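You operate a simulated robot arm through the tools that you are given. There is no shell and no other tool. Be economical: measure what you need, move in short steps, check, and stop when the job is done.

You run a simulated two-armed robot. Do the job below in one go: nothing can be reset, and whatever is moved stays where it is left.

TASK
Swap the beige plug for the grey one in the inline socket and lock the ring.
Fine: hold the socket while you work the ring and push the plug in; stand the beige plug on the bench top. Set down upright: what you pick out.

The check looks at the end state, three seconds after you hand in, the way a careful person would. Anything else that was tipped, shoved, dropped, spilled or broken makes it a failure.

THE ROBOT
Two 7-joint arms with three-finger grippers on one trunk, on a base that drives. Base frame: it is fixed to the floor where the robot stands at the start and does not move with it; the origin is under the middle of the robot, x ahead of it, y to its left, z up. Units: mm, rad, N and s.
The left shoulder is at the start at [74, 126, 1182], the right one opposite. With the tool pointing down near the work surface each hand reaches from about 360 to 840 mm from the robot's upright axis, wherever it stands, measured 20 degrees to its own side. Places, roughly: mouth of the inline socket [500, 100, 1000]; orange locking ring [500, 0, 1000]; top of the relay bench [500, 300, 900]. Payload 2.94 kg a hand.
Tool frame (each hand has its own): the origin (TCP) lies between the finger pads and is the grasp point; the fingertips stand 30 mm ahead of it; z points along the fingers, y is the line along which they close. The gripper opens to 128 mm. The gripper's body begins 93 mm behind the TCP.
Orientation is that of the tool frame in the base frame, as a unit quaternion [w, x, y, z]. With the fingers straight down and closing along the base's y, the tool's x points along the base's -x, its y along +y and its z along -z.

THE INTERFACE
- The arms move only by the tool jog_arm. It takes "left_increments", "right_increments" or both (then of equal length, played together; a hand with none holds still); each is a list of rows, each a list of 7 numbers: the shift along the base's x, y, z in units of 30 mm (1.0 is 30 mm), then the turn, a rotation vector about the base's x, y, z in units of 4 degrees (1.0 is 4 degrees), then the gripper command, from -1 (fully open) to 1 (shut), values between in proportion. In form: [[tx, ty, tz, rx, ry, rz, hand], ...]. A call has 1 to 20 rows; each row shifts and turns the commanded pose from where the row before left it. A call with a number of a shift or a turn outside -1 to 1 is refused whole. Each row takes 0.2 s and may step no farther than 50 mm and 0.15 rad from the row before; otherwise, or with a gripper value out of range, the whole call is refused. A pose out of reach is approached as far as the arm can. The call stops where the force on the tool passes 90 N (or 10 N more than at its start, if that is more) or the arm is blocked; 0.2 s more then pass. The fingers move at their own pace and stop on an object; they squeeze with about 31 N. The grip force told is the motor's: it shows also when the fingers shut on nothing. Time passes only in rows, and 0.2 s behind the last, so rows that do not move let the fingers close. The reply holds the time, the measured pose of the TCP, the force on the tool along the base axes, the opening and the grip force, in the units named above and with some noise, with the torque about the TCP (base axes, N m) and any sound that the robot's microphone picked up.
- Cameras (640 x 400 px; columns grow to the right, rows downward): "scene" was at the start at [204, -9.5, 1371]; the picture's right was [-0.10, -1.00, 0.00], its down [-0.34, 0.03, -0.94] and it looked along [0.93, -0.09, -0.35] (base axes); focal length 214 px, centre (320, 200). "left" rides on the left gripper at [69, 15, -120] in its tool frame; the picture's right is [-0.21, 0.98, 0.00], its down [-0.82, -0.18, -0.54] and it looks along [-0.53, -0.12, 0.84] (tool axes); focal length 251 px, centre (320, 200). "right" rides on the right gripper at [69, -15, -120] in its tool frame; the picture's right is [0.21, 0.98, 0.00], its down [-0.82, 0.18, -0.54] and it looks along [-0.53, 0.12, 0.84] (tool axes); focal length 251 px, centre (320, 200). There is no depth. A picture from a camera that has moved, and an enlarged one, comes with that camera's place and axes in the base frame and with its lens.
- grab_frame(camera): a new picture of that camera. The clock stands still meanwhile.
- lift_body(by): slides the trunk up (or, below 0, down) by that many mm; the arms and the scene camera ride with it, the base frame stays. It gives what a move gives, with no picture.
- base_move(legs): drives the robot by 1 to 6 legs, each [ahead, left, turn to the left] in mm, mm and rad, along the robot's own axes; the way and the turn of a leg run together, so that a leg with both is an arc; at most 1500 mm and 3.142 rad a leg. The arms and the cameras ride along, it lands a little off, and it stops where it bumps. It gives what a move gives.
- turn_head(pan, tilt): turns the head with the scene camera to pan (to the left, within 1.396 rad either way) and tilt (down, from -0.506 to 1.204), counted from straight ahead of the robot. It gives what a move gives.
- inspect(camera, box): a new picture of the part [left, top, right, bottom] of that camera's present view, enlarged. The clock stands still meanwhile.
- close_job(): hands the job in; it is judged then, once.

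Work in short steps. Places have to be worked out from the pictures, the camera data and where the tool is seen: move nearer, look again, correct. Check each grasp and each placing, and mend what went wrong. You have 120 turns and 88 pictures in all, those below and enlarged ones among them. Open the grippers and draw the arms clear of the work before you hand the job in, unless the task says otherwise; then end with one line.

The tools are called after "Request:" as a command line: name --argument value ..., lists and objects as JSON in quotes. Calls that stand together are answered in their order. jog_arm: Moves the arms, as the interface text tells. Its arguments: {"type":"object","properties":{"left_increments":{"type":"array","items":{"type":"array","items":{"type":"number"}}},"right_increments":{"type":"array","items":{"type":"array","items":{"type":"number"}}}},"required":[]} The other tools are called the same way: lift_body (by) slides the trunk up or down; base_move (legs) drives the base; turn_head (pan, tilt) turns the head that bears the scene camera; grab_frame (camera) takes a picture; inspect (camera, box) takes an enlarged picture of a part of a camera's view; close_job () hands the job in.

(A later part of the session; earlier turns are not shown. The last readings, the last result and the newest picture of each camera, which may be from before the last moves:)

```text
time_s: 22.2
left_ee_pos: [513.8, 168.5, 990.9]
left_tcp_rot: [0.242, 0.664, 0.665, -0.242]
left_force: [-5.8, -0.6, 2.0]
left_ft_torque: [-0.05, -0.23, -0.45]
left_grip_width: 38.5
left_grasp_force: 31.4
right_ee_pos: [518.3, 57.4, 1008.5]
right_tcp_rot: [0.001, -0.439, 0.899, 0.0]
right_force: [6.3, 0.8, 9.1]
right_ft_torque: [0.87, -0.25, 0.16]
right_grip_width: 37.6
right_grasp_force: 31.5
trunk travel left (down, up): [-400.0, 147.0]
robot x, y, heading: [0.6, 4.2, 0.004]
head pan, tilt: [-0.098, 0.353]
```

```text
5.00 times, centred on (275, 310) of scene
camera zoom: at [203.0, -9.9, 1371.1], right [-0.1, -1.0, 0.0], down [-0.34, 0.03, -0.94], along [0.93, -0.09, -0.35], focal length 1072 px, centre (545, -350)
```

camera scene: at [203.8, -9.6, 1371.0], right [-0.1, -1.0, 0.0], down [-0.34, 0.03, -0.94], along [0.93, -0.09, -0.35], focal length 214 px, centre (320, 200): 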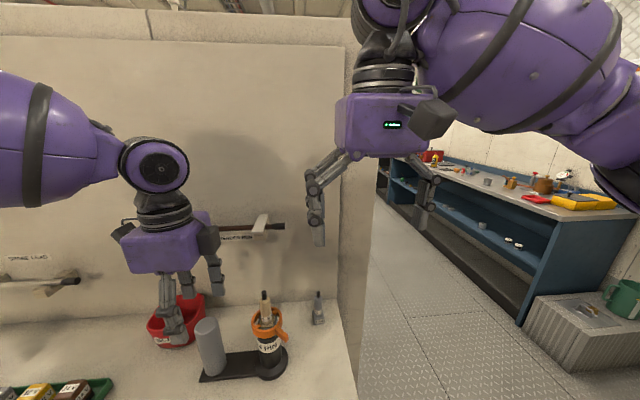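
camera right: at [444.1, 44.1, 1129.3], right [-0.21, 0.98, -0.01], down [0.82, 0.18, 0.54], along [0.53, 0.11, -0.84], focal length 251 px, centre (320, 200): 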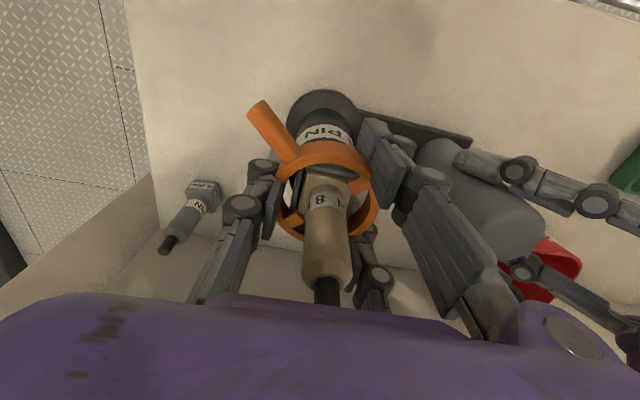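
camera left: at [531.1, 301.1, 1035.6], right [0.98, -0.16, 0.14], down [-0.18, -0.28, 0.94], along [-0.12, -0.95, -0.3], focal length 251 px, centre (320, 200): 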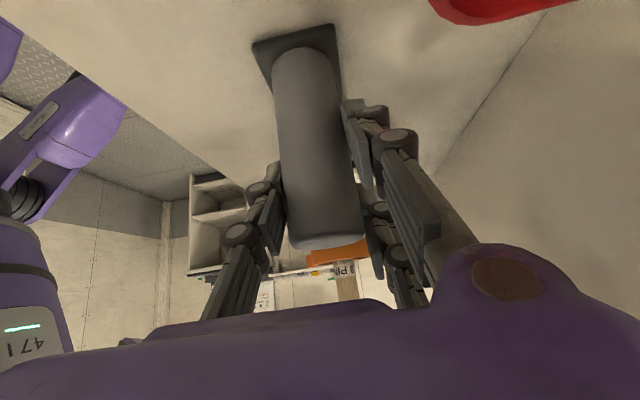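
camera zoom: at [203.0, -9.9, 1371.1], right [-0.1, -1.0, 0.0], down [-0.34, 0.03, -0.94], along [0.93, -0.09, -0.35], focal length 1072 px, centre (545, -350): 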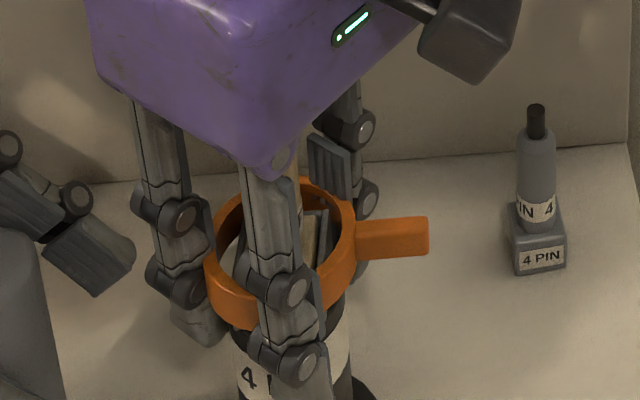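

The ring met its stop (hand slipped about 8°), with the lever now about at -90° and lugs over the flats: unlocked. I open the right hand, rise and turn back.

Request:
jog_arm --right_increments '[[0, 0, 0, 0, 0, 0, -0.4], [0, 0, 0, 0, 0, 0, -0.4], [0, 0, 0, 0, 0, 0, -0.4], [0, 0, 1, 0, 0, 0, -0.4], [0, 0, 1, 0, 0, 0, -0.4], [0, 0, 0.5, 0, 0, -1, -0.4], [0, 0, 0, 0, 0, -1, -0.4], [0, 0, 0, 0, 0, -1, -0.4], [0, 0, 0, 0, 0, -1, -0.4], [0, 0, 0, 0, 0, -1, -0.4], [0, 0, 0, 0, 0, -1, -0.4], [0, 0, 0, 0, 0, -1, -0.4], [0, 0, 0, 0, 0, -1, -0.4], [0, 0, 0, 0, 0, -1, -0.4], [0, 0, 0, 0, 0, -1, -0.4], [0, 0, 0, 0, 0, -1, -0.4], [0, 0, 0, 0, 0, -1, -0.4], [0, 0, 0, 0, 0, -1, -0.4], [0, 0, 0, 0, 0, 0, -0.4]]'

Request:
grab_frame --camera "right"

Request:
inspect --camera "scene" --box '[180, 220, 340, 390]'

```text
time_s: 26.2
left_ee_pos: [513.8, 170.6, 989.8]
left_tcp_rot: [0.242, 0.664, 0.664, -0.243]
left_force: [1.9, 0.7, 5.9]
left_ft_torque: [0.01, -0.36, 0.07]
left_grip_width: 38.2
left_grasp_force: 31.4
right_ee_pos: [517.2, 57.6, 1083.8]
right_tcp_rot: [0.001, 0.001, 1.0, 0.0]
right_force: [-0.2, 0.8, -0.4]
right_ft_torque: [-0.01, 0.0, 0.04]
right_grip_width: 89.5
right_grasp_force: 0.2
trunk travel left (down, up): [-400.0, 147.0]
robot x, y, heading: [-1.9, 1.8, 0.003]
head pan, tilt: [-0.098, 0.353]
```

```text
48 pictures are left
camera right: at [449.2, 43.1, 1203.3], right [-0.21, 0.98, 0.0], down [0.82, 0.18, 0.54], along [0.53, 0.12, -0.84], focal length 251 px, centre (320, 200)
```

right: 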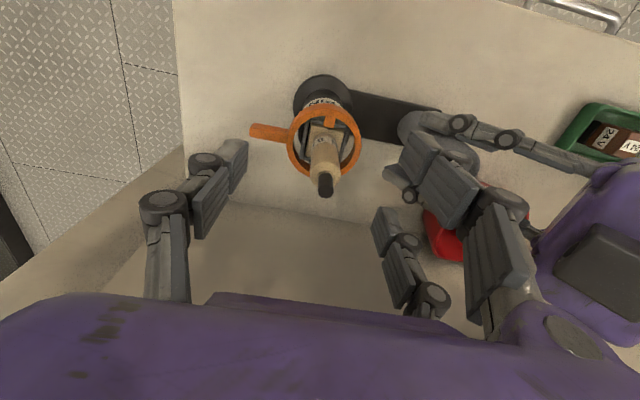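

```text
2.35 times, centred on (260, 305) of scene
camera zoom: at [203.6, -9.7, 1371.0], right [-0.1, -1.0, 0.0], down [-0.34, 0.03, -0.94], along [0.93, -0.09, -0.35], focal length 505 px, centre (461, -47)
```

zoom: 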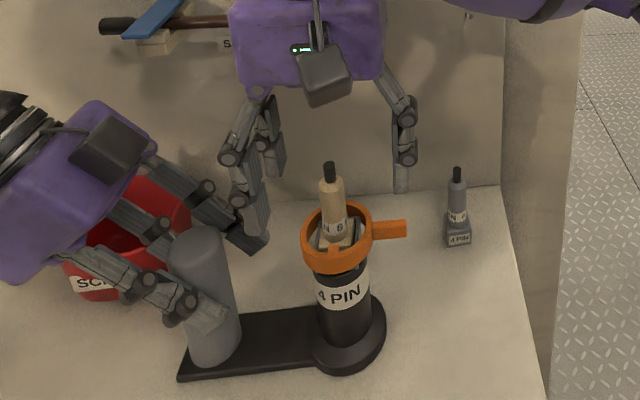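

Unlocked state confirmed. The shaft (≈20 mm) is at (512.5, 60.5). I offset the hand 13 mm in x so the shaft is pinched between the thumb's edge and the far finger's edge, at TCP z ≈ 1056.

Request:
jog_arm --right_increments '[[-0.59, 0.1, 0, 0, 0, 0, -0.4], [0, 0, -0.93, 0, 0, 0, -0.4], [0, 0, 0, 0, 0, 0, 0], [0, 0, 0, 0, 0, 0, 0.3], [0, 0, 0, 0, 0, 0, 0.6], [0, 0, 0, 0, 0, 0, 0.8], [0, 0, 0, 0, 0, 0, 0.8]]'

Request:
grab_frame --camera "right"

Request:
inspect --camera "scene" --box '[220, 230, 320, 330]'

```text
time_s: 27.8
left_ee_pos: [513.4, 169.9, 989.6]
left_tcp_rot: [0.241, 0.664, 0.664, -0.243]
left_force: [-1.1, -0.1, 5.7]
left_ft_torque: [0.1, -0.14, 0.11]
left_grip_width: 38.2
left_grasp_force: 31.2
right_ee_pos: [500.9, 61.0, 1054.8]
right_tcp_rot: [0.001, 0.001, 1.0, 0.0]
right_force: [0.3, 1.4, 0.3]
right_ft_torque: [0.03, 0.01, 0.01]
right_grip_width: 15.2
right_grasp_force: 30.6
trunk travel left (down, up): [-400.0, 147.0]
robot x, y, heading: [1.1, -1.3, -0.003]
head pan, tilt: [-0.098, 0.353]
```

```text
46 pictures are left
camera right: at [432.4, 45.3, 1174.8], right [-0.21, 0.98, 0.0], down [0.82, 0.18, 0.54], along [0.53, 0.12, -0.84], focal length 251 px, centre (320, 200)
```

right: 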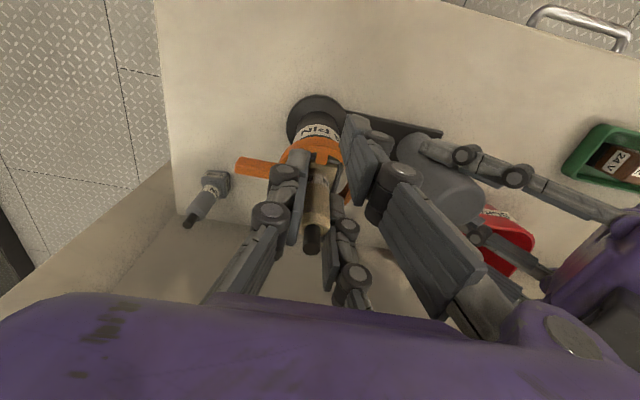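

```text
4.00 times, centred on (270, 280) of scene
camera zoom: at [203.5, -9.5, 1371.0], right [-0.1, -1.0, 0.0], down [-0.34, 0.03, -0.94], along [0.93, -0.09, -0.35], focal length 858 px, centre (520, -120)
```

zoom: 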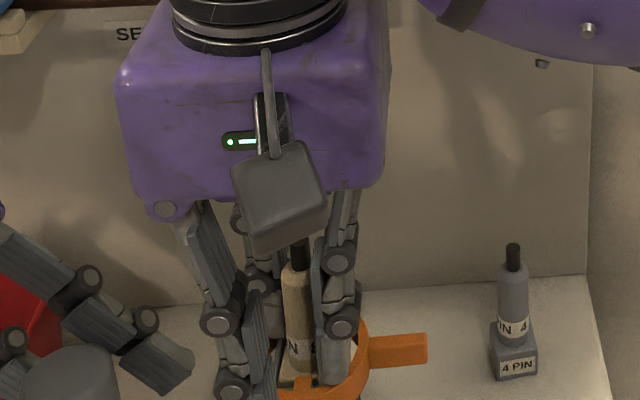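

Width 15.2 mm with a full 31 N and no side load: the shaft is pinched. I lift straight up in small steps.

Request:
jog_arm --right_increments '[[0, 0, 0, 0, 0, 0, 1], [0, 0, 0.3, 0, 0, 0, 1], [0, 0, 0.3, 0, 0, 0, 1], [0, 0, 0.3, 0, 0, 0, 1], [0, 0, 0, 0, 0, 0, 1]]'

Request:
inspect --camera "right" --box '[220, 90, 440, 270]'

```text
time_s: 29.0
left_ee_pos: [512.9, 169.4, 989.3]
left_tcp_rot: [0.242, 0.664, 0.665, -0.243]
left_force: [-1.4, -0.4, 4.6]
left_ft_torque: [-0.03, -0.09, 0.05]
left_grip_width: 38.3
left_grasp_force: 30.9
right_ee_pos: [501.5, 60.5, 1083.4]
right_tcp_rot: [0.0, 0.0, 1.0, 0.0]
right_force: [0.0, 0.1, -0.4]
right_ft_torque: [-0.01, 0.01, 0.02]
right_grip_width: 15.5
right_grasp_force: 31.0
trunk travel left (down, up): [-400.0, 147.0]
robot x, y, heading: [-3.5, -2.2, 0.006]
head pan, tilt: [-0.098, 0.353]
```

```text
2.22 times, centred on (330, 180) of right
camera zoom: at [432.5, 45.5, 1202.6], right [-0.21, 0.98, 0.0], down [0.82, 0.18, 0.54], along [0.53, 0.12, -0.84], focal length 559 px, centre (298, 244)
```

zoom: 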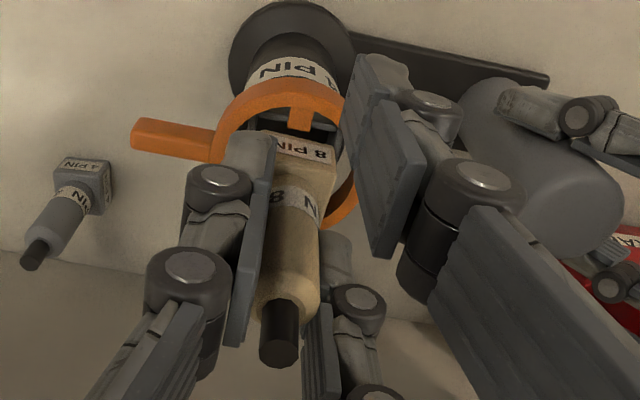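

The beige plug slides out freely. I lift 42 mm more, carry it to a free place near (440, -30), and lower to a hover for a look.

Request:
jog_arm --right_increments '[[0, 0, 0.7, 0, 0, 0, 1], [0, 0, 0.7, 0, 0, 0, 1], [-0.3, -0.4, 0, 0, 0, 0, 1], [-0.55, -0.7, 0, 0, 0, 0, 1], [-0.6, -0.7, 0, 0, 0, 0, 1], [-0.55, -0.7, 0, 0, 0, 0, 1], [-0.45, -0.5, 0, 0, 0, 0, 1], [0, 0, -0.7, 0, 0, 0, 1], [0, 0, -0.9, 0, 0, 0, 1], [0, 0, -0.9, 0, 0, 0, 1], [0, 0, -0.7, 0, 0, 0, 1], [0, 0, -0.4, 0, 0, 0, 1], [0, 0, 0, 0, 0, 0, 1]]'

Request:
inspect --camera "scene" --box '[200, 220, 400, 400]'

Request:
grab_frame --camera "right"

```text
time_s: 31.8
left_ee_pos: [512.5, 169.1, 990.3]
left_tcp_rot: [0.242, 0.664, 0.665, -0.243]
left_force: [-0.8, 0.3, 3.5]
left_ft_torque: [-0.03, -0.13, 0.07]
left_grip_width: 38.3
left_grasp_force: 30.6
right_ee_pos: [425.6, -28.6, 1016.6]
right_tcp_rot: [0.0, 0.0, 1.0, -0.001]
right_force: [0.2, 0.5, -0.4]
right_ft_torque: [-0.02, 0.02, -0.02]
right_grip_width: 15.4
right_grasp_force: 31.2
trunk travel left (down, up): [-400.0, 147.0]
robot x, y, heading: [0.1, 0.5, 0.003]
head pan, tilt: [-0.098, 0.353]
```

```text
2.22 times, centred on (300, 310) of scene
camera zoom: at [203.7, -9.5, 1371.0], right [-0.1, -1.0, 0.0], down [-0.34, 0.03, -0.94], along [0.93, -0.09, -0.35], focal length 477 px, centre (364, -44)
```

zoom: 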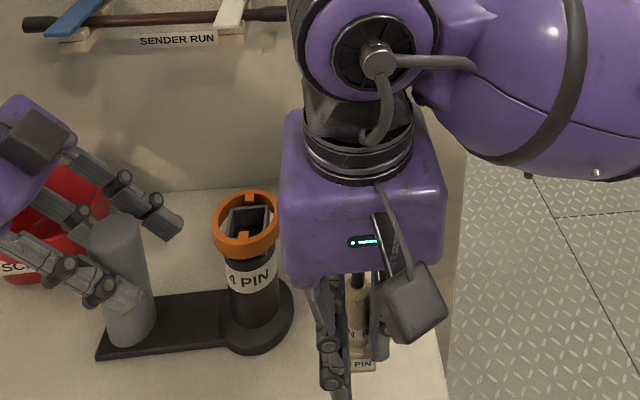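

```text
42 pictures are left
camera right: at [357.1, -42.6, 1136.2], right [-0.21, 0.98, 0.0], down [0.82, 0.18, 0.54], along [0.53, 0.12, -0.84], focal length 251 px, centre (320, 200)
```

right: 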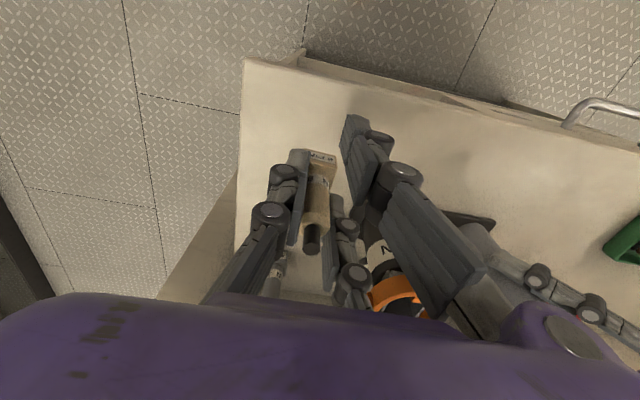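

The plug hangs upright at about (438, -29), well on the bench. I lower to just above the expected contact height (TCP ≈ 959).

Request:
jog_arm --right_increments '[[0, 0, -0.6, 0, 0, 0, 1], [0, 0, -0.6, 0, 0, 0, 1], [0, 0, -0.3, 0, 0, 0, 1], [0, 0, -0.1, 0, 0, 0, 1], [0, 0, -0.1, 0, 0, 0, 1], [0, 0, 0, 0, 0, 0, 1]]'

Request:
inspect --camera "right" --box '[240, 80, 400, 280]'

```text
time_s: 33.2
left_ee_pos: [514.1, 169.0, 990.0]
left_tcp_rot: [0.242, 0.664, 0.665, -0.243]
left_force: [-0.9, 0.4, 2.4]
left_ft_torque: [-0.06, -0.14, 0.07]
left_grip_width: 38.1
left_grasp_force: 31.1
right_ee_pos: [425.6, -28.1, 964.8]
right_tcp_rot: [0.001, 0.0, 1.0, 0.0]
right_force: [0.0, 0.0, -0.8]
right_ft_torque: [-0.04, 0.02, 0.02]
right_grip_width: 15.4
right_grasp_force: 31.0
trunk travel left (down, up): [-400.0, 147.0]
robot x, y, heading: [0.8, -1.9, 0.0]
head pan, tilt: [-0.098, 0.353]
```

```text
2.00 times, centred on (320, 180) of right
camera zoom: at [358.0, -43.7, 1084.7], right [-0.21, 0.98, 0.0], down [0.82, 0.18, 0.54], along [0.53, 0.12, -0.84], focal length 503 px, centre (320, 240)
```

zoom: 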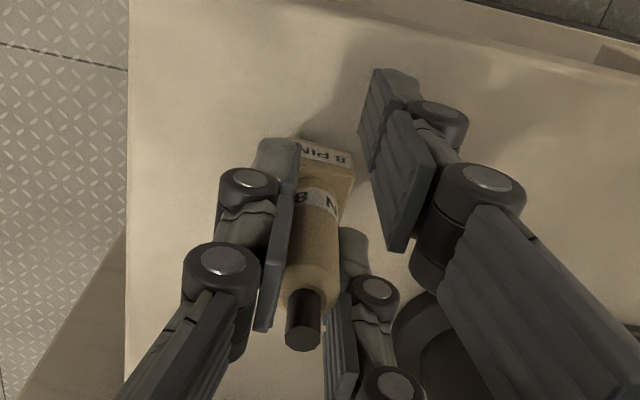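

No contact yet; I go on down in small amounts.

Request:
jog_arm --right_increments '[[0, 0, -0.06, 0, 0, 0, 1], [0, 0, -0.06, 0, 0, 0, 1], [0, 0, -0.06, 0, 0, 0, 1]]'

```text
time_s: 34.0
left_ee_pos: [513.4, 169.7, 990.5]
left_tcp_rot: [0.242, 0.664, 0.664, -0.243]
left_force: [-0.3, 0.6, 1.9]
left_ft_torque: [-0.09, -0.14, 0.04]
left_grip_width: 38.4
left_grasp_force: 31.2
right_ee_pos: [427.4, -28.4, 960.8]
right_tcp_rot: [0.001, 0.0, 1.0, 0.0]
right_force: [0.4, -0.4, -1.4]
right_ft_torque: [-0.01, -0.01, -0.01]
right_grip_width: 15.0
right_grasp_force: 30.7
trunk travel left (down, up): [-400.0, 147.0]
robot x, y, heading: [-1.4, 3.1, 0.003]
head pan, tilt: [-0.098, 0.353]
```

Request:
jog_arm --right_increments '[[0, 0, -0.07, 0, 0, 0, 1], [0, 0, -0.07, 0, 0, 0, 1], [0, 0, 0, 0, 0, 0, 1]]'

Request:
inspect --camera "scene" --box '[280, 320, 380, 400]'

```text
time_s: 34.8
left_ee_pos: [511.9, 168.8, 991.3]
left_tcp_rot: [0.241, 0.665, 0.664, -0.242]
left_force: [0.2, 0.0, 0.4]
left_ft_torque: [0.26, 0.0, 0.0]
left_grip_width: 38.5
left_grasp_force: 31.0
right_ee_pos: [427.9, -28.7, 958.3]
right_tcp_rot: [0.003, -0.001, 1.0, 0.002]
right_force: [0.1, -3.1, 37.2]
right_ft_torque: [-0.39, -0.94, -0.05]
right_grip_width: 15.3
right_grasp_force: 30.8
trunk travel left (down, up): [-400.0, 147.0]
robot x, y, heading: [-1.2, -1.8, 0.0]
head pan, tilt: [-0.098, 0.353]
```

```text
5.00 times, centred on (330, 360) of scene
camera zoom: at [201.6, -9.7, 1371.6], right [-0.1, -1.0, 0.0], down [-0.34, 0.03, -0.94], along [0.93, -0.09, -0.34], focal length 1072 px, centre (270, -600)
```

zoom: 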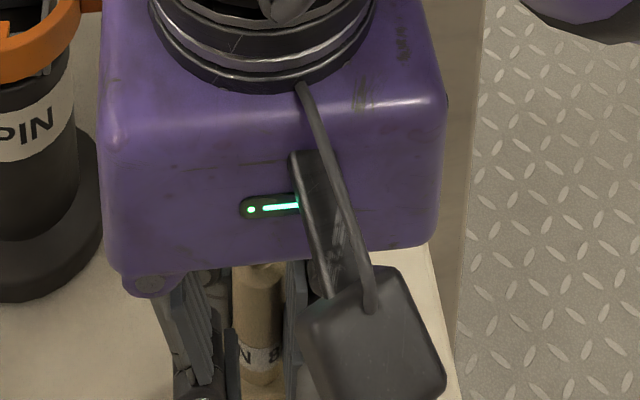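

The plug stands on the bench (37 N). I ease up 1.5 mm, open and rise clear.

Request:
jog_arm --right_increments '[[0, 0, 0.05, 0, 0, 0, 1], [0, 0, 0, 0, 0, 0, 0.6], [0, 0, 0, 0, 0, 0, 0.3], [0, 0, 0, 0, 0, 0, -0.2], [0, 0, 0, 0, 0, 0, -0.2], [0, 0, 0.7, 0, 0, 0, -0.2], [0, 0, 1, 0, 0, 0, -0.2], [0, 0, 1, 0, 0, 0, -0.2], [0, 0, 1, 0, 0, 0, -0.2], [0, 0, 1, 0, 0, 0, -0.2], [0, 0, 1, 0, 0, 0, -0.2]]'

Request:
grab_frame --camera "right"

```text
time_s: 37.2
left_ee_pos: [513.5, 170.4, 990.0]
left_tcp_rot: [0.242, 0.664, 0.665, -0.243]
left_force: [0.1, 1.7, 4.3]
left_ft_torque: [0.17, -0.2, 0.11]
left_grip_width: 38.0
left_grasp_force: 30.8
right_ee_pos: [426.6, -28.7, 1128.1]
right_tcp_rot: [0.001, 0.001, 1.0, 0.0]
right_force: [-0.7, -0.6, 0.4]
right_ft_torque: [0.04, -0.01, 0.03]
right_grip_width: 77.1
right_grasp_force: 0.1
trunk travel left (down, up): [-400.0, 147.0]
robot x, y, heading: [-0.0, -0.1, 0.001]
head pan, tilt: [-0.098, 0.353]
```

```text
39 pictures are left
camera right: at [358.4, -44.1, 1249.0], right [-0.22, 0.98, 0.0], down [0.82, 0.18, 0.54], along [0.53, 0.12, -0.84], focal length 251 px, centre (320, 200)
```

right: 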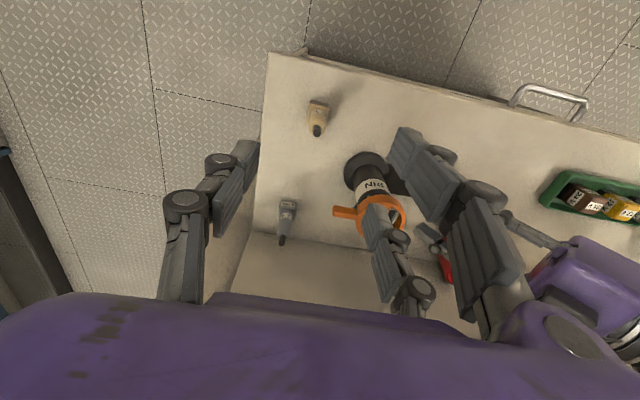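

The beige plug stands upright. Now I enlarge the grey plug and the opened socket to see block orientation and any keying.

Request:
inspect --camera "right" --box '[262, 190, 312, 250]'

Request:
inspect --camera "scene" --box '[240, 275, 340, 340]'

```text
6.67 times, centred on (287, 220) of right
camera zoom: at [358.4, -44.1, 1249.0], right [-0.22, 0.98, 0.0], down [0.82, 0.18, 0.54], along [0.53, 0.12, -0.84], focal length 1676 px, centre (540, 67)
```

zoom: 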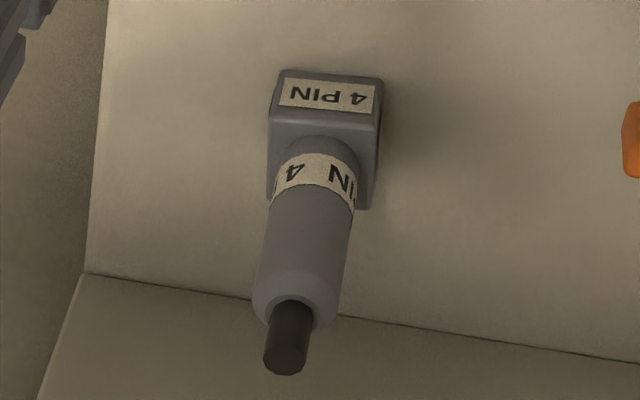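

```text
6.15 times, centred on (290, 308) of scene
camera zoom: at [203.6, -9.4, 1371.0], right [-0.1, -1.0, 0.0], down [-0.34, 0.03, -0.94], along [0.93, -0.09, -0.35], focal length 1320 px, centre (505, -462)
```

zoom: 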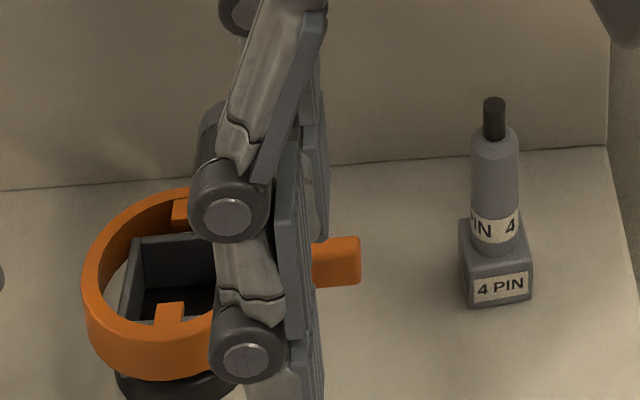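

Grey plug: shaft at about (604, -44.5), yaw about +4°, label facing the robot as on the beige. I carry the right hand over it, yaw +4°, to just above its cable end.

Request:
jog_arm --right_increments '[[0.92, -0.088, 0, 0, 0, 1, -0.2], [0.92, -0.088, 0, 0, 0, 0, -0.2], [0.92, -0.088, 0, 0, 0, 0, -0.2], [0.92, -0.088, 0, 0, 0, 0, -0.2], [0.92, -0.088, 0, 0, 0, 0, -0.2], [0.92, -0.088, 0, 0, 0, 0, -0.2], [0, 0, -0.8, 0, 0, 0, -0.2], [0, 0, -0.8, 0, 0, 0, -0.2], [0, 0, -0.8, 0, 0, 0, -0.2], [0, 0, -0.8, 0, 0, 0, -0.2], [0, 0, 0, 0, 0, 0, -0.2]]'

Request:
grab_frame --camera "right"

Request:
inspect --camera "scene" --box '[200, 180, 400, 400]'

```text
time_s: 39.6
left_ee_pos: [513.8, 169.9, 990.2]
left_tcp_rot: [0.242, 0.664, 0.665, -0.242]
left_force: [-1.1, 1.3, 1.8]
left_ft_torque: [-0.01, -0.07, 0.03]
left_grip_width: 38.1
left_grasp_force: 31.5
right_ee_pos: [593.2, -46.0, 1031.1]
right_tcp_rot: [0.001, -0.035, 0.999, 0.0]
right_force: [0.6, -0.4, 0.1]
right_ft_torque: [-0.01, 0.01, -0.02]
right_grip_width: 76.8
right_grasp_force: 0.0
trunk travel left (down, up): [-400.0, 147.0]
robot x, y, heading: [-1.3, -0.5, 0.002]
head pan, tilt: [-0.098, 0.353]
```

```text
36 pictures are left
camera right: at [524.8, -65.5, 1151.3], right [-0.28, 0.96, 0.0], down [0.81, 0.24, 0.54], along [0.52, 0.15, -0.84], focal length 251 px, centre (320, 200)
```

right: 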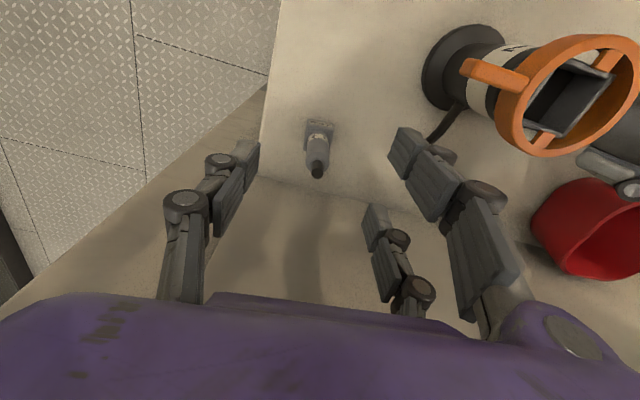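

```text
1.82 times, centred on (300, 290) of scene
camera zoom: at [203.7, -9.5, 1371.0], right [-0.1, -1.0, 0.0], down [-0.34, 0.03, -0.94], along [0.93, -0.09, -0.35], focal length 390 px, centre (356, 36)
```

zoom: 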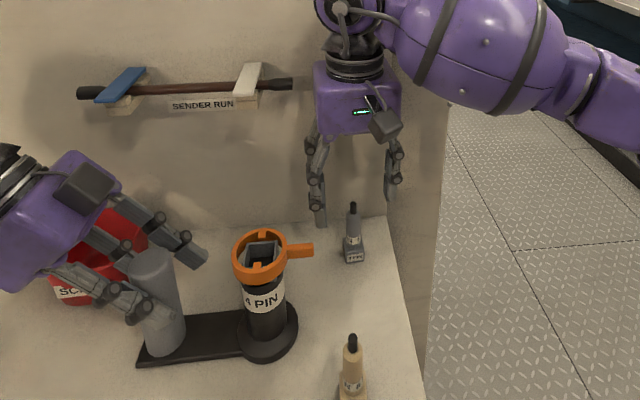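

Tip at (602, -45.5). I shift 2 mm back and lower to TCP ≈ 960.

Request:
jog_arm --right_increments '[[-0.07, 0.01, -0.7, 0, 0, 0, -0.2], [0, 0, -0.9, 0, 0, 0, -0.2], [0, 0, -0.75, 0, 0, 0, -0.2], [0, 0, 0, 0, 0, 0, -0.2]]'

Request:
inspect --camera "right" --box '[200, 90, 440, 290]'

```text
time_s: 40.6
left_ee_pos: [515.7, 169.1, 990.3]
left_tcp_rot: [0.243, 0.663, 0.665, -0.242]
left_force: [-0.8, 0.2, 2.1]
left_ft_torque: [-0.03, -0.1, 0.1]
left_grip_width: 38.2
left_grasp_force: 31.2
right_ee_pos: [590.2, -44.4, 962.5]
right_tcp_rot: [0.001, -0.035, 0.999, 0.0]
right_force: [-0.5, -0.6, -0.1]
right_ft_torque: [-0.02, 0.0, 0.0]
right_grip_width: 76.6
right_grasp_force: 0.0
trunk travel left (down, up): [-400.0, 147.0]
robot x, y, heading: [-0.4, 1.1, -0.002]
head pan, tilt: [-0.098, 0.353]
```

```text
2.00 times, centred on (320, 190) of right
camera zoom: at [522.5, -63.4, 1081.8], right [-0.28, 0.96, 0.0], down [0.81, 0.24, 0.54], along [0.52, 0.15, -0.84], focal length 503 px, centre (320, 220)
```

zoom: 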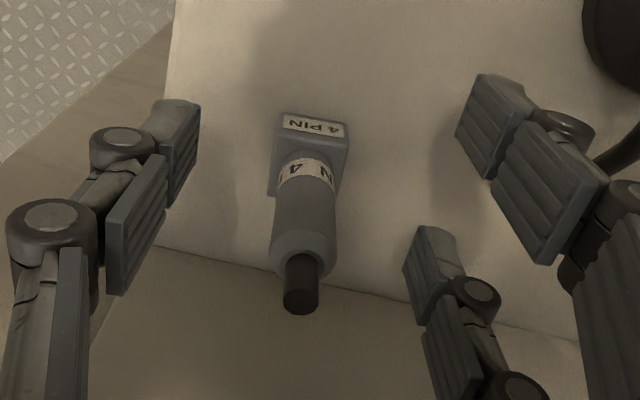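

Aligned. I close gradually on the shaft.

Request:
jog_arm --right_increments '[[0, 0, 0, 0, 0, 0, 0.2], [0, 0, 0, 0, 0, 0, 0.5], [0, 0, 0, 0, 0, 0, 0.62], [0, 0, 0, 0, 0, 0, 0.7], [0, 0, 0, 0, 0, 0, 0.8], [0, 0, 0, 0, 0, 0, 1], [0, 0, 0, 0, 0, 0, 1]]'

Request:
inspect --camera "right" --box '[200, 90, 440, 290]'

```text
time_s: 42.2
left_ee_pos: [514.2, 169.0, 989.9]
left_tcp_rot: [0.242, 0.664, 0.664, -0.243]
left_force: [0.0, -0.2, 1.4]
left_ft_torque: [-0.06, -0.11, 0.06]
left_grip_width: 38.2
left_grasp_force: 30.8
right_ee_pos: [589.9, -43.1, 962.2]
right_tcp_rot: [0.001, -0.034, 0.999, 0.0]
right_force: [0.8, 0.3, 0.0]
right_ft_torque: [0.01, 0.03, 0.0]
right_grip_width: 15.1
right_grasp_force: 31.1
trunk travel left (down, up): [-400.0, 147.0]
robot x, y, heading: [2.3, -0.5, -0.003]
head pan, tilt: [-0.098, 0.353]
```

```text
2.00 times, centred on (320, 190) of right
camera zoom: at [522.6, -63.6, 1082.0], right [-0.28, 0.96, 0.0], down [0.81, 0.24, 0.54], along [0.52, 0.15, -0.84], focal length 503 px, centre (320, 220)
```

zoom: 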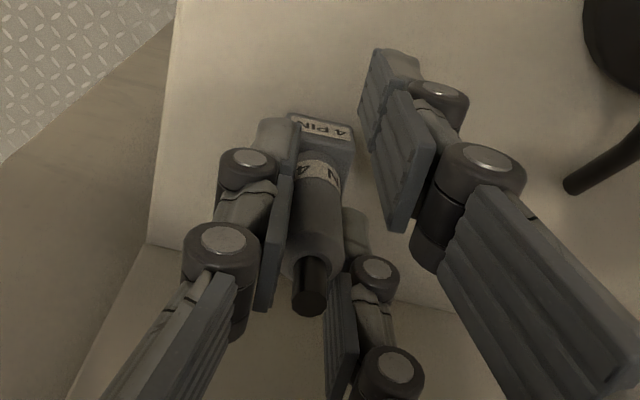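

Held at 15.1 mm, and the block sits in the hand at the same angle as the beige did. I lift 150 mm, turn back 4° and carry it over the socket.

Request:
jog_arm --right_increments '[[0, 0, 0.4, 0, 0, 0, 1], [0, 0, 0.8, 0, 0, 0, 1], [0, 0, 1, 0, 0, 0, 1], [0, 0, 1, 0, 0, 0, 1], [0, 0, 1, 0, 0, 0, 1], [0, 0, 0.8, 0, 0, 0, 1], [-0.3, 0.35, 0, 0, 0, -1, 1], [-0.587, 0.687, 0, 0, 0, 0, 1], [-0.587, 0.687, 0, 0, 0, 0, 1], [-0.587, 0.687, 0, 0, 0, 0, 1], [-0.587, 0.687, 0, 0, 0, 0, 1], [-0.28, 0.33, 0, 0, 0, 0, 1], [0, 0, 0, 0, 0, 0, 1]]'

Request:
inspect --camera "right" --box '[220, 90, 440, 270]'

Request:
inspect --camera "scene" --box '[210, 210, 340, 370]'

```text
time_s: 45.0
left_ee_pos: [513.6, 170.6, 989.2]
left_tcp_rot: [0.242, 0.664, 0.664, -0.243]
left_force: [0.0, -0.1, 2.9]
left_ft_torque: [-0.01, -0.1, 0.05]
left_grip_width: 38.1
left_grasp_force: 31.0
right_ee_pos: [503.4, 56.9, 1112.3]
right_tcp_rot: [0.001, 0.0, 1.0, 0.001]
right_force: [-0.9, -0.1, -0.6]
right_ft_torque: [-0.02, 0.02, 0.04]
right_grip_width: 15.4
right_grasp_force: 31.1
trunk travel left (down, up): [-400.0, 147.0]
robot x, y, heading: [1.3, -1.8, -0.001]
head pan, tilt: [-0.098, 0.353]
```

```text
2.22 times, centred on (330, 180) of right
camera zoom: at [434.6, 42.9, 1231.4], right [-0.21, 0.98, 0.0], down [0.82, 0.18, 0.54], along [0.53, 0.12, -0.84], focal length 559 px, centre (298, 244)
```

zoom: 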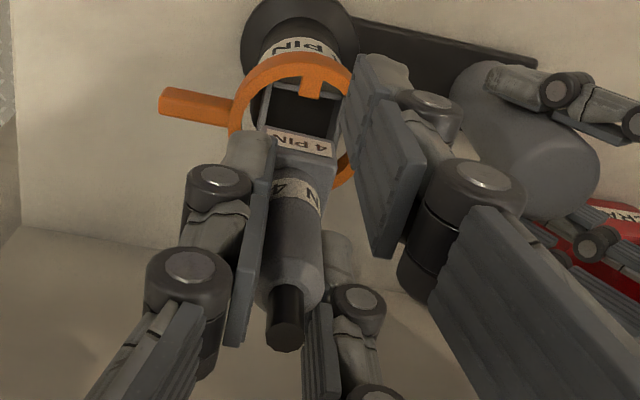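

```text
2.50 times, centred on (275, 290) of scene
camera zoom: at [203.9, -9.6, 1371.0], right [-0.1, -1.0, 0.0], down [-0.34, 0.03, -0.94], along [0.93, -0.09, -0.35], focal length 536 px, centre (432, -25)
```

zoom: 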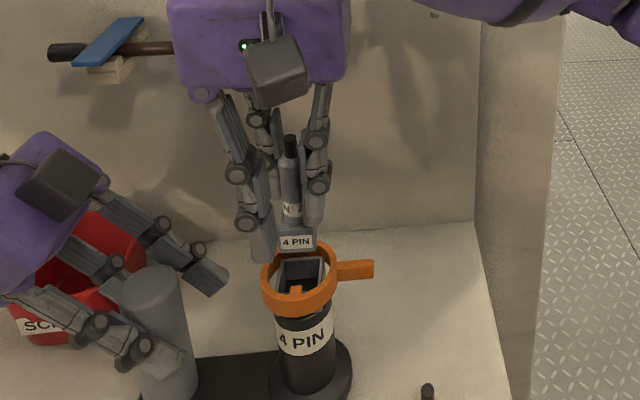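

The plug is nearly over the hole; both reckoning and picture say about 1 mm back and 2.5 mm to +y. I correct and lower to just above the ring.

Request:
jog_arm --right_increments '[[-0.04, 0.08, -0.4, 0, 0, 0, 1], [0, 0, -0.4, 0, 0, 0, 1], [0, 0, 0, 0, 0, 0, 1]]'

Request:
inspect --camera "right" --box '[260, 90, 380, 190]'

Request:
inspect --camera "scene" --box '[240, 260, 310, 330]'

```text
time_s: 45.8
left_ee_pos: [513.9, 170.8, 990.3]
left_tcp_rot: [0.243, 0.664, 0.665, -0.243]
left_force: [-1.0, 0.8, 3.0]
left_ft_torque: [-0.01, -0.08, 0.03]
left_grip_width: 38.5
left_grasp_force: 30.9
right_ee_pos: [502.2, 59.7, 1088.3]
right_tcp_rot: [0.001, 0.0, 1.0, 0.0]
right_force: [-0.6, 0.5, -0.9]
right_ft_torque: [0.01, 0.0, 0.0]
right_grip_width: 15.3
right_grasp_force: 31.2
trunk travel left (down, up): [-400.0, 147.0]
robot x, y, heading: [-3.8, 4.1, 0.001]
head pan, tilt: [-0.098, 0.353]
```

```text
4.00 times, centred on (320, 140) of right
camera zoom: at [433.1, 45.5, 1208.3], right [-0.21, 0.98, 0.0], down [0.82, 0.18, 0.54], along [0.53, 0.12, -0.84], focal length 1006 px, centre (320, 440)
```

zoom: 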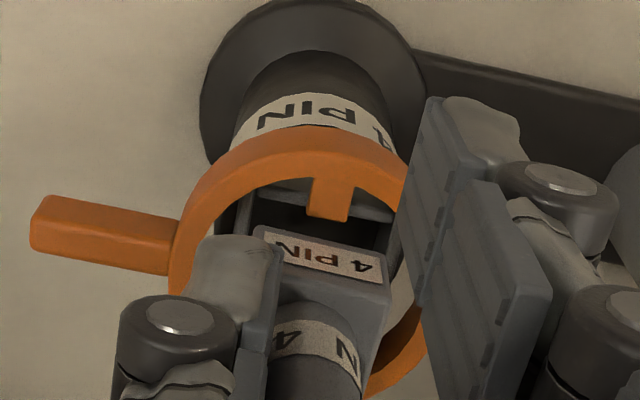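

```text
5.71 times, centred on (275, 295) of scene
camera zoom: at [203.9, -9.6, 1371.0], right [-0.1, -1.0, 0.0], down [-0.34, 0.03, -0.94], along [0.93, -0.09, -0.35], focal length 1226 px, centre (577, -343)
```

zoom: 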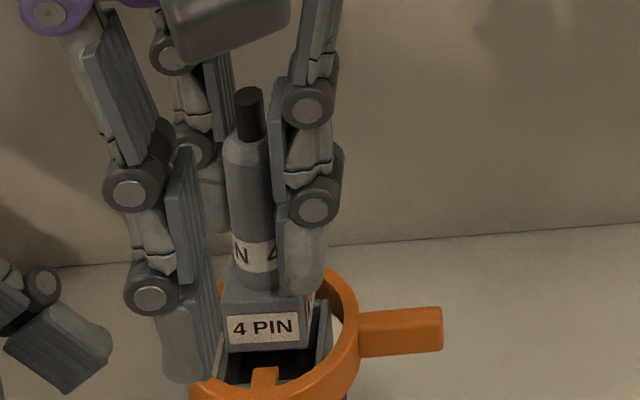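

Comparing plug and hole edges, the plug is about 1.5–2 mm too far in x. I correct by -1.5 mm and lower 13 mm, watching force.

Request:
jog_arm --right_increments '[[-0.05, 0, 0, 0, 0, 0, 1], [0, 0, -0.2, 0, 0, 0, 1], [0, 0, -0.15, 0, 0, 0, 1], [0, 0, -0.1, 0, 0, 0, 1], [0, 0, 0, 0, 0, 0, 1]]'

Request:
inspect --camera "right" --box '[260, 90, 380, 190]'

Request:
inspect --camera "scene" --box '[240, 260, 310, 330]'

```text
time_s: 47.0
left_ee_pos: [512.9, 169.5, 990.6]
left_tcp_rot: [0.242, 0.664, 0.665, -0.24]
left_force: [3.8, -2.6, -8.5]
left_ft_torque: [0.54, -1.16, 0.26]
left_grip_width: 38.2
left_grasp_force: 30.7
right_ee_pos: [499.6, 61.0, 1077.1]
right_tcp_rot: [0.003, 0.0, 1.0, 0.001]
right_force: [-5.6, -2.6, 33.9]
right_ft_torque: [-0.17, 0.27, 0.01]
right_grip_width: 15.6
right_grasp_force: 30.9
trunk travel left (down, up): [-400.0, 147.0]
robot x, y, heading: [1.1, 0.7, 0.003]
head pan, tilt: [-0.098, 0.353]
```

```text
4.00 times, centred on (320, 140) of right
camera zoom: at [429.7, 45.0, 1196.6], right [-0.21, 0.98, 0.0], down [0.82, 0.18, 0.55], along [0.53, 0.12, -0.84], focal length 1006 px, centre (320, 440)
```

zoom: 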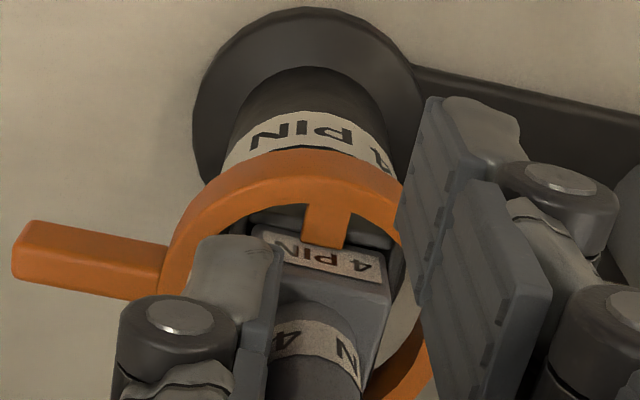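

```text
5.71 times, centred on (275, 295) of scene
camera zoom: at [202.2, -10.5, 1371.4], right [-0.1, -1.0, 0.0], down [-0.34, 0.03, -0.94], along [0.93, -0.09, -0.34], focal length 1226 px, centre (577, -343)
```

zoom: 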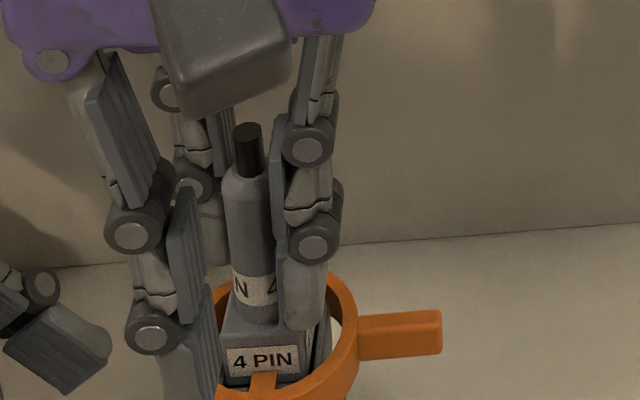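

Contact at 34 N, and the torque puts it at the plug's front edge, so my x correction was wrong. I lift 3 mm, shift +2 mm in x and lower again.

Request:
jog_arm --right_increments '[[0, 0, 0.15, 0, 0, 0, 1], [0.07, 0, 0, 0, 0, 0, 1], [0, 0, -0.1, 0, 0, 0, 1], [0, 0, -0.08, 0, 0, 0, 1], [0, 0, -0.05, 0, 0, 0, 1], [0, 0, 0, 0, 0, 0, 1]]'

```text
time_s: 48.4
left_ee_pos: [513.8, 169.7, 989.1]
left_tcp_rot: [0.243, 0.663, 0.665, -0.242]
left_force: [-1.0, -1.7, 2.3]
left_ft_torque: [-0.55, -0.19, -0.12]
left_grip_width: 37.9
left_grasp_force: 31.1
right_ee_pos: [502.1, 59.8, 1072.0]
right_tcp_rot: [0.0, 0.0, 1.0, -0.001]
right_force: [0.1, 1.2, -1.3]
right_ft_torque: [0.06, -0.03, 0.0]
right_grip_width: 15.2
right_grasp_force: 30.8
trunk travel left (down, up): [-400.0, 147.0]
robot x, y, heading: [2.4, -1.7, -0.0]
head pan, tilt: [-0.098, 0.353]
```

No resistance now at z 1072: the plug has entered. I continue down toward the seat (TCP ≈ 1059).

Request:
jog_arm --right_increments '[[0, 0, -0.12, 0, 0, 0, 1], [0, 0, -0.12, 0, 0, 0, 1], [0, 0, -0.1, 0, 0, 0, 1], [0, 0, 0, 0, 0, 0, 1]]'

Request:
inspect --camera "right" --box '[260, 90, 380, 190]'

```text
time_s: 49.4
left_ee_pos: [514.1, 170.3, 990.2]
left_tcp_rot: [0.242, 0.663, 0.665, -0.242]
left_force: [0.5, -3.2, 3.5]
left_ft_torque: [-0.54, -0.39, 0.12]
left_grip_width: 38.2
left_grasp_force: 31.3
right_ee_pos: [501.5, 60.1, 1061.2]
right_tcp_rot: [0.001, 0.0, 1.0, 0.002]
right_force: [1.6, 2.3, 0.1]
right_ft_torque: [0.07, 0.0, 0.04]
right_grip_width: 15.3
right_grasp_force: 31.1
trunk travel left (down, up): [-400.0, 147.0]
robot x, y, heading: [1.3, -2.0, 0.001]
head pan, tilt: [-0.098, 0.353]
```

```text
4.00 times, centred on (320, 140) of right
camera zoom: at [433.1, 45.3, 1181.4], right [-0.21, 0.98, 0.0], down [0.82, 0.18, 0.54], along [0.53, 0.12, -0.84], focal length 1006 px, centre (320, 440)
```

zoom: 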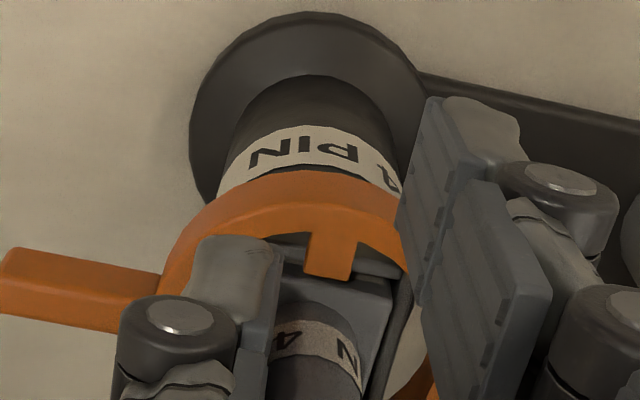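

It slides in freely. I go on in small steps until it seats.

Request:
jog_arm --right_increments '[[0, 0, -0.07, 0, 0, 0, 1], [0, 0, -0.07, 0, 0, 0, 1], [0, 0, 0, 0, 0, 0, 1]]'

```text
time_s: 50.2
left_ee_pos: [515.0, 168.4, 989.9]
left_tcp_rot: [0.242, 0.665, 0.664, -0.242]
left_force: [2.5, -5.3, 2.5]
left_ft_torque: [-0.05, -0.63, 0.16]
left_grip_width: 38.2
left_grasp_force: 30.4
right_ee_pos: [502.6, 60.2, 1058.1]
right_tcp_rot: [0.002, 0.001, 1.0, 0.001]
right_force: [0.3, 5.6, 4.8]
right_ft_torque: [0.18, 0.0, 0.12]
right_grip_width: 15.1
right_grasp_force: 30.7
trunk travel left (down, up): [-400.0, 147.0]
robot x, y, heading: [1.7, -1.5, -0.007]
head pan, tilt: [-0.098, 0.353]
```

Request:
jog_arm --right_increments '[[0, 0, -0.06, 0, 0, 0, 1], [0, 0, -0.06, 0, 0, 0, 1], [0, 0, 0, 0, 0, 0, 1]]'

Request:
inspect --camera "scene" --box '[240, 260, 310, 330]'

```text
time_s: 51.0
left_ee_pos: [512.8, 169.1, 989.6]
left_tcp_rot: [0.241, 0.665, 0.664, -0.241]
left_force: [6.7, -7.3, -8.5]
left_ft_torque: [0.25, -1.21, 0.34]
left_grip_width: 38.1
left_grasp_force: 31.0
right_ee_pos: [500.0, 60.6, 1056.5]
right_tcp_rot: [0.003, 0.0, 1.0, 0.001]
right_force: [-5.3, -0.2, 38.2]
right_ft_torque: [0.06, 0.0, 0.05]
right_grip_width: 15.2
right_grasp_force: 30.8
trunk travel left (down, up): [-400.0, 147.0]
robot x, y, heading: [1.5, 4.0, 0.001]
head pan, tilt: [-0.098, 0.353]
```

```text
5.71 times, centred on (275, 295) of scene
camera zoom: at [201.9, -10.7, 1371.4], right [-0.1, -1.0, 0.0], down [-0.34, 0.03, -0.94], along [0.93, -0.09, -0.34], focal length 1226 px, centre (577, -343)
```

zoom: 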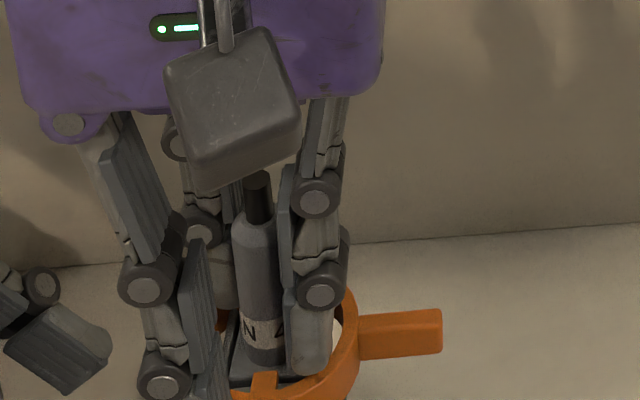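

38 N of push, and the cable end is at the same height (z ≈ 1087) as the beige plug's was when seated. One slightly firmer push to be sure, then ease off.

Request:
jog_arm --right_increments '[[0, 0, -0.07, 0, 0, 0, 1], [0, 0, 0, 0, 0, 0, 1], [0, 0, 0.15, 0, 0, 0, 1], [0, 0, 0, 0, 0, 0, 1]]'

Request:
inspect --camera "right" --box '[240, 90, 400, 250]'

```text
time_s: 52.0
left_ee_pos: [512.8, 169.6, 989.9]
left_tcp_rot: [0.241, 0.664, 0.664, -0.244]
left_force: [-3.5, 0.3, 0.9]
left_ft_torque: [-0.19, -0.37, -0.4]
left_grip_width: 38.2
left_grasp_force: 31.4
right_ee_pos: [501.0, 61.0, 1055.4]
right_tcp_rot: [0.0, 0.001, 1.0, -0.002]
right_force: [3.8, -1.2, 4.2]
right_ft_torque: [-0.07, -0.42, 0.01]
right_grip_width: 15.1
right_grasp_force: 31.0
trunk travel left (down, up): [-400.0, 147.0]
robot x, y, heading: [-0.8, 1.5, 0.004]
head pan, tilt: [-0.098, 0.353]
```

```text
2.50 times, centred on (320, 170) of right
camera zoom: at [432.3, 45.9, 1174.4], right [-0.21, 0.98, 0.0], down [0.82, 0.18, 0.54], along [0.53, 0.11, -0.84], focal length 629 px, centre (320, 275)
```

zoom: 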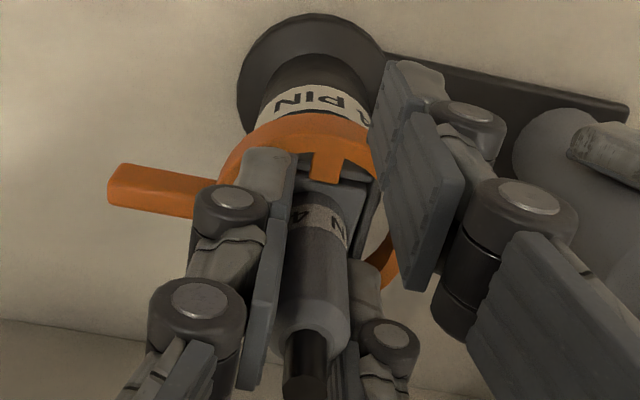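

The grey plug is seated. I open, rise 30 mm, turn the hand +52° and centre it over the ring as it was when I let the ring go.

Request:
jog_arm --right_increments '[[0, 0, 0, 0, 0, 0, 0.5], [0, 0, 0, 0, 0, 0, -0.4], [0, 0, 0, 0, 0, 0, -0.4], [0, 0, 0, 0, 0, 0, -0.4], [0, 0, 0.5, 0, 0, 0, -0.4], [0.28, -0.06, 0.5, 0, 0, 1, -0.4], [0.28, -0.06, 0, 0, 0, 1, -0.4], [0, 0, 0, 0, 0, 1, -0.4], [0, 0, 0, 0, 0, 1, -0.4], [0, 0, 0, 0, 0, 1, -0.4], [0, 0, 0, 0, 0, 1, -0.4], [0, 0, 0, 0, 0, 1, -0.4], [0, 0, 0, 0, 0, 1, -0.4], [0, 0, 0, 0, 0, 1, -0.4], [0, 0, 0, 0, 0, 1, -0.4], [0, 0, 0, 0, 0, 1, -0.4], [0, 0, 0, 0, 0, 1, -0.4], [0, 0, 0, 0, 0, 1, -0.4], [0, 0, 0, 0, 0, 0, -0.4]]'

Request:
grab_frame --camera "right"

Request:
inspect --camera "scene" --box '[220, 240, 340, 350]'

```text
time_s: 56.0
left_ee_pos: [513.5, 170.0, 989.2]
left_tcp_rot: [0.243, 0.663, 0.665, -0.242]
left_force: [2.5, 0.7, 6.9]
left_ft_torque: [0.07, -0.55, 0.13]
left_grip_width: 38.1
left_grasp_force: 31.3
right_ee_pos: [519.8, 57.2, 1086.0]
right_tcp_rot: [0.001, -0.439, 0.898, 0.0]
right_force: [0.5, 0.3, -0.6]
right_ft_torque: [-0.02, -0.01, 0.01]
right_grip_width: 89.5
right_grasp_force: 0.0
trunk travel left (down, up): [-400.0, 147.0]
robot x, y, heading: [-1.5, 0.3, 0.003]
head pan, tilt: [-0.098, 0.353]
```

```text
23 pictures are left
camera right: at [488.8, -6.5, 1206.0], right [-0.9, 0.43, 0.0], down [0.36, 0.76, 0.54], along [0.23, 0.49, -0.84], focal length 251 px, centre (320, 200)
```

right: 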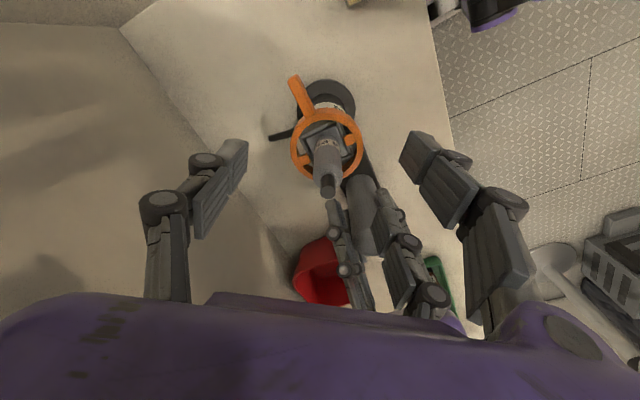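

```text
3.64 times, centred on (280, 295) of scene
camera zoom: at [203.8, -9.6, 1371.0], right [-0.1, -1.0, 0.0], down [-0.34, 0.03, -0.94], along [0.93, -0.09, -0.35], focal length 780 px, centre (466, -146)
```

zoom: 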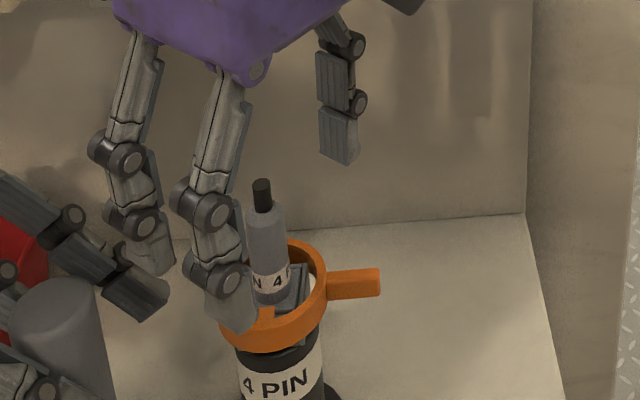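

The lever is still at about -90° and the fingers clear it. I lower 77 mm over the ring and close.

Request:
jog_arm --right_increments '[[0, 0, -0.9, 0, 0, 0, -0.4], [0, 0, -0.9, 0, 0, 0, -0.4], [0, 0, -0.77, 0, 0, 0, -0.4], [0, 0, 0, 0, 0, 0, -0.2], [0, 0, 0, 0, 0, 0, 0.1], [0, 0, 0, 0, 0, 0, 0.3], [0, 0, 0, 0, 0, 0, 1], [0, 0, 0, 0, 0, 0, 1]]'

Request:
inspect --camera "right" --box '[220, 90, 440, 310]'

```text
time_s: 57.8
left_ee_pos: [513.2, 170.1, 989.0]
left_tcp_rot: [0.243, 0.663, 0.665, -0.242]
left_force: [1.9, 0.7, 6.0]
left_ft_torque: [-0.17, -0.53, -0.01]
left_grip_width: 38.2
left_grasp_force: 30.7
right_ee_pos: [516.2, 56.9, 1008.4]
right_tcp_rot: [0.0, -0.439, 0.898, 0.001]
right_force: [-2.6, 0.5, -0.2]
right_ft_torque: [0.64, 0.4, 0.25]
right_grip_width: 37.6
right_grasp_force: 31.2
trunk travel left (down, up): [-400.0, 147.0]
robot x, y, heading: [-1.0, 1.4, -0.0]
head pan, tilt: [-0.098, 0.353]
```

```text
1.82 times, centred on (330, 200) of right
camera zoom: at [486.8, -6.3, 1127.8], right [-0.9, 0.43, 0.0], down [0.36, 0.76, 0.54], along [0.23, 0.49, -0.84], focal length 457 px, centre (302, 200)
```

zoom: 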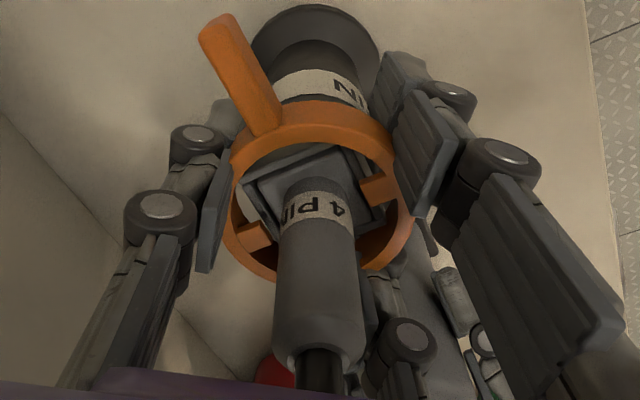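

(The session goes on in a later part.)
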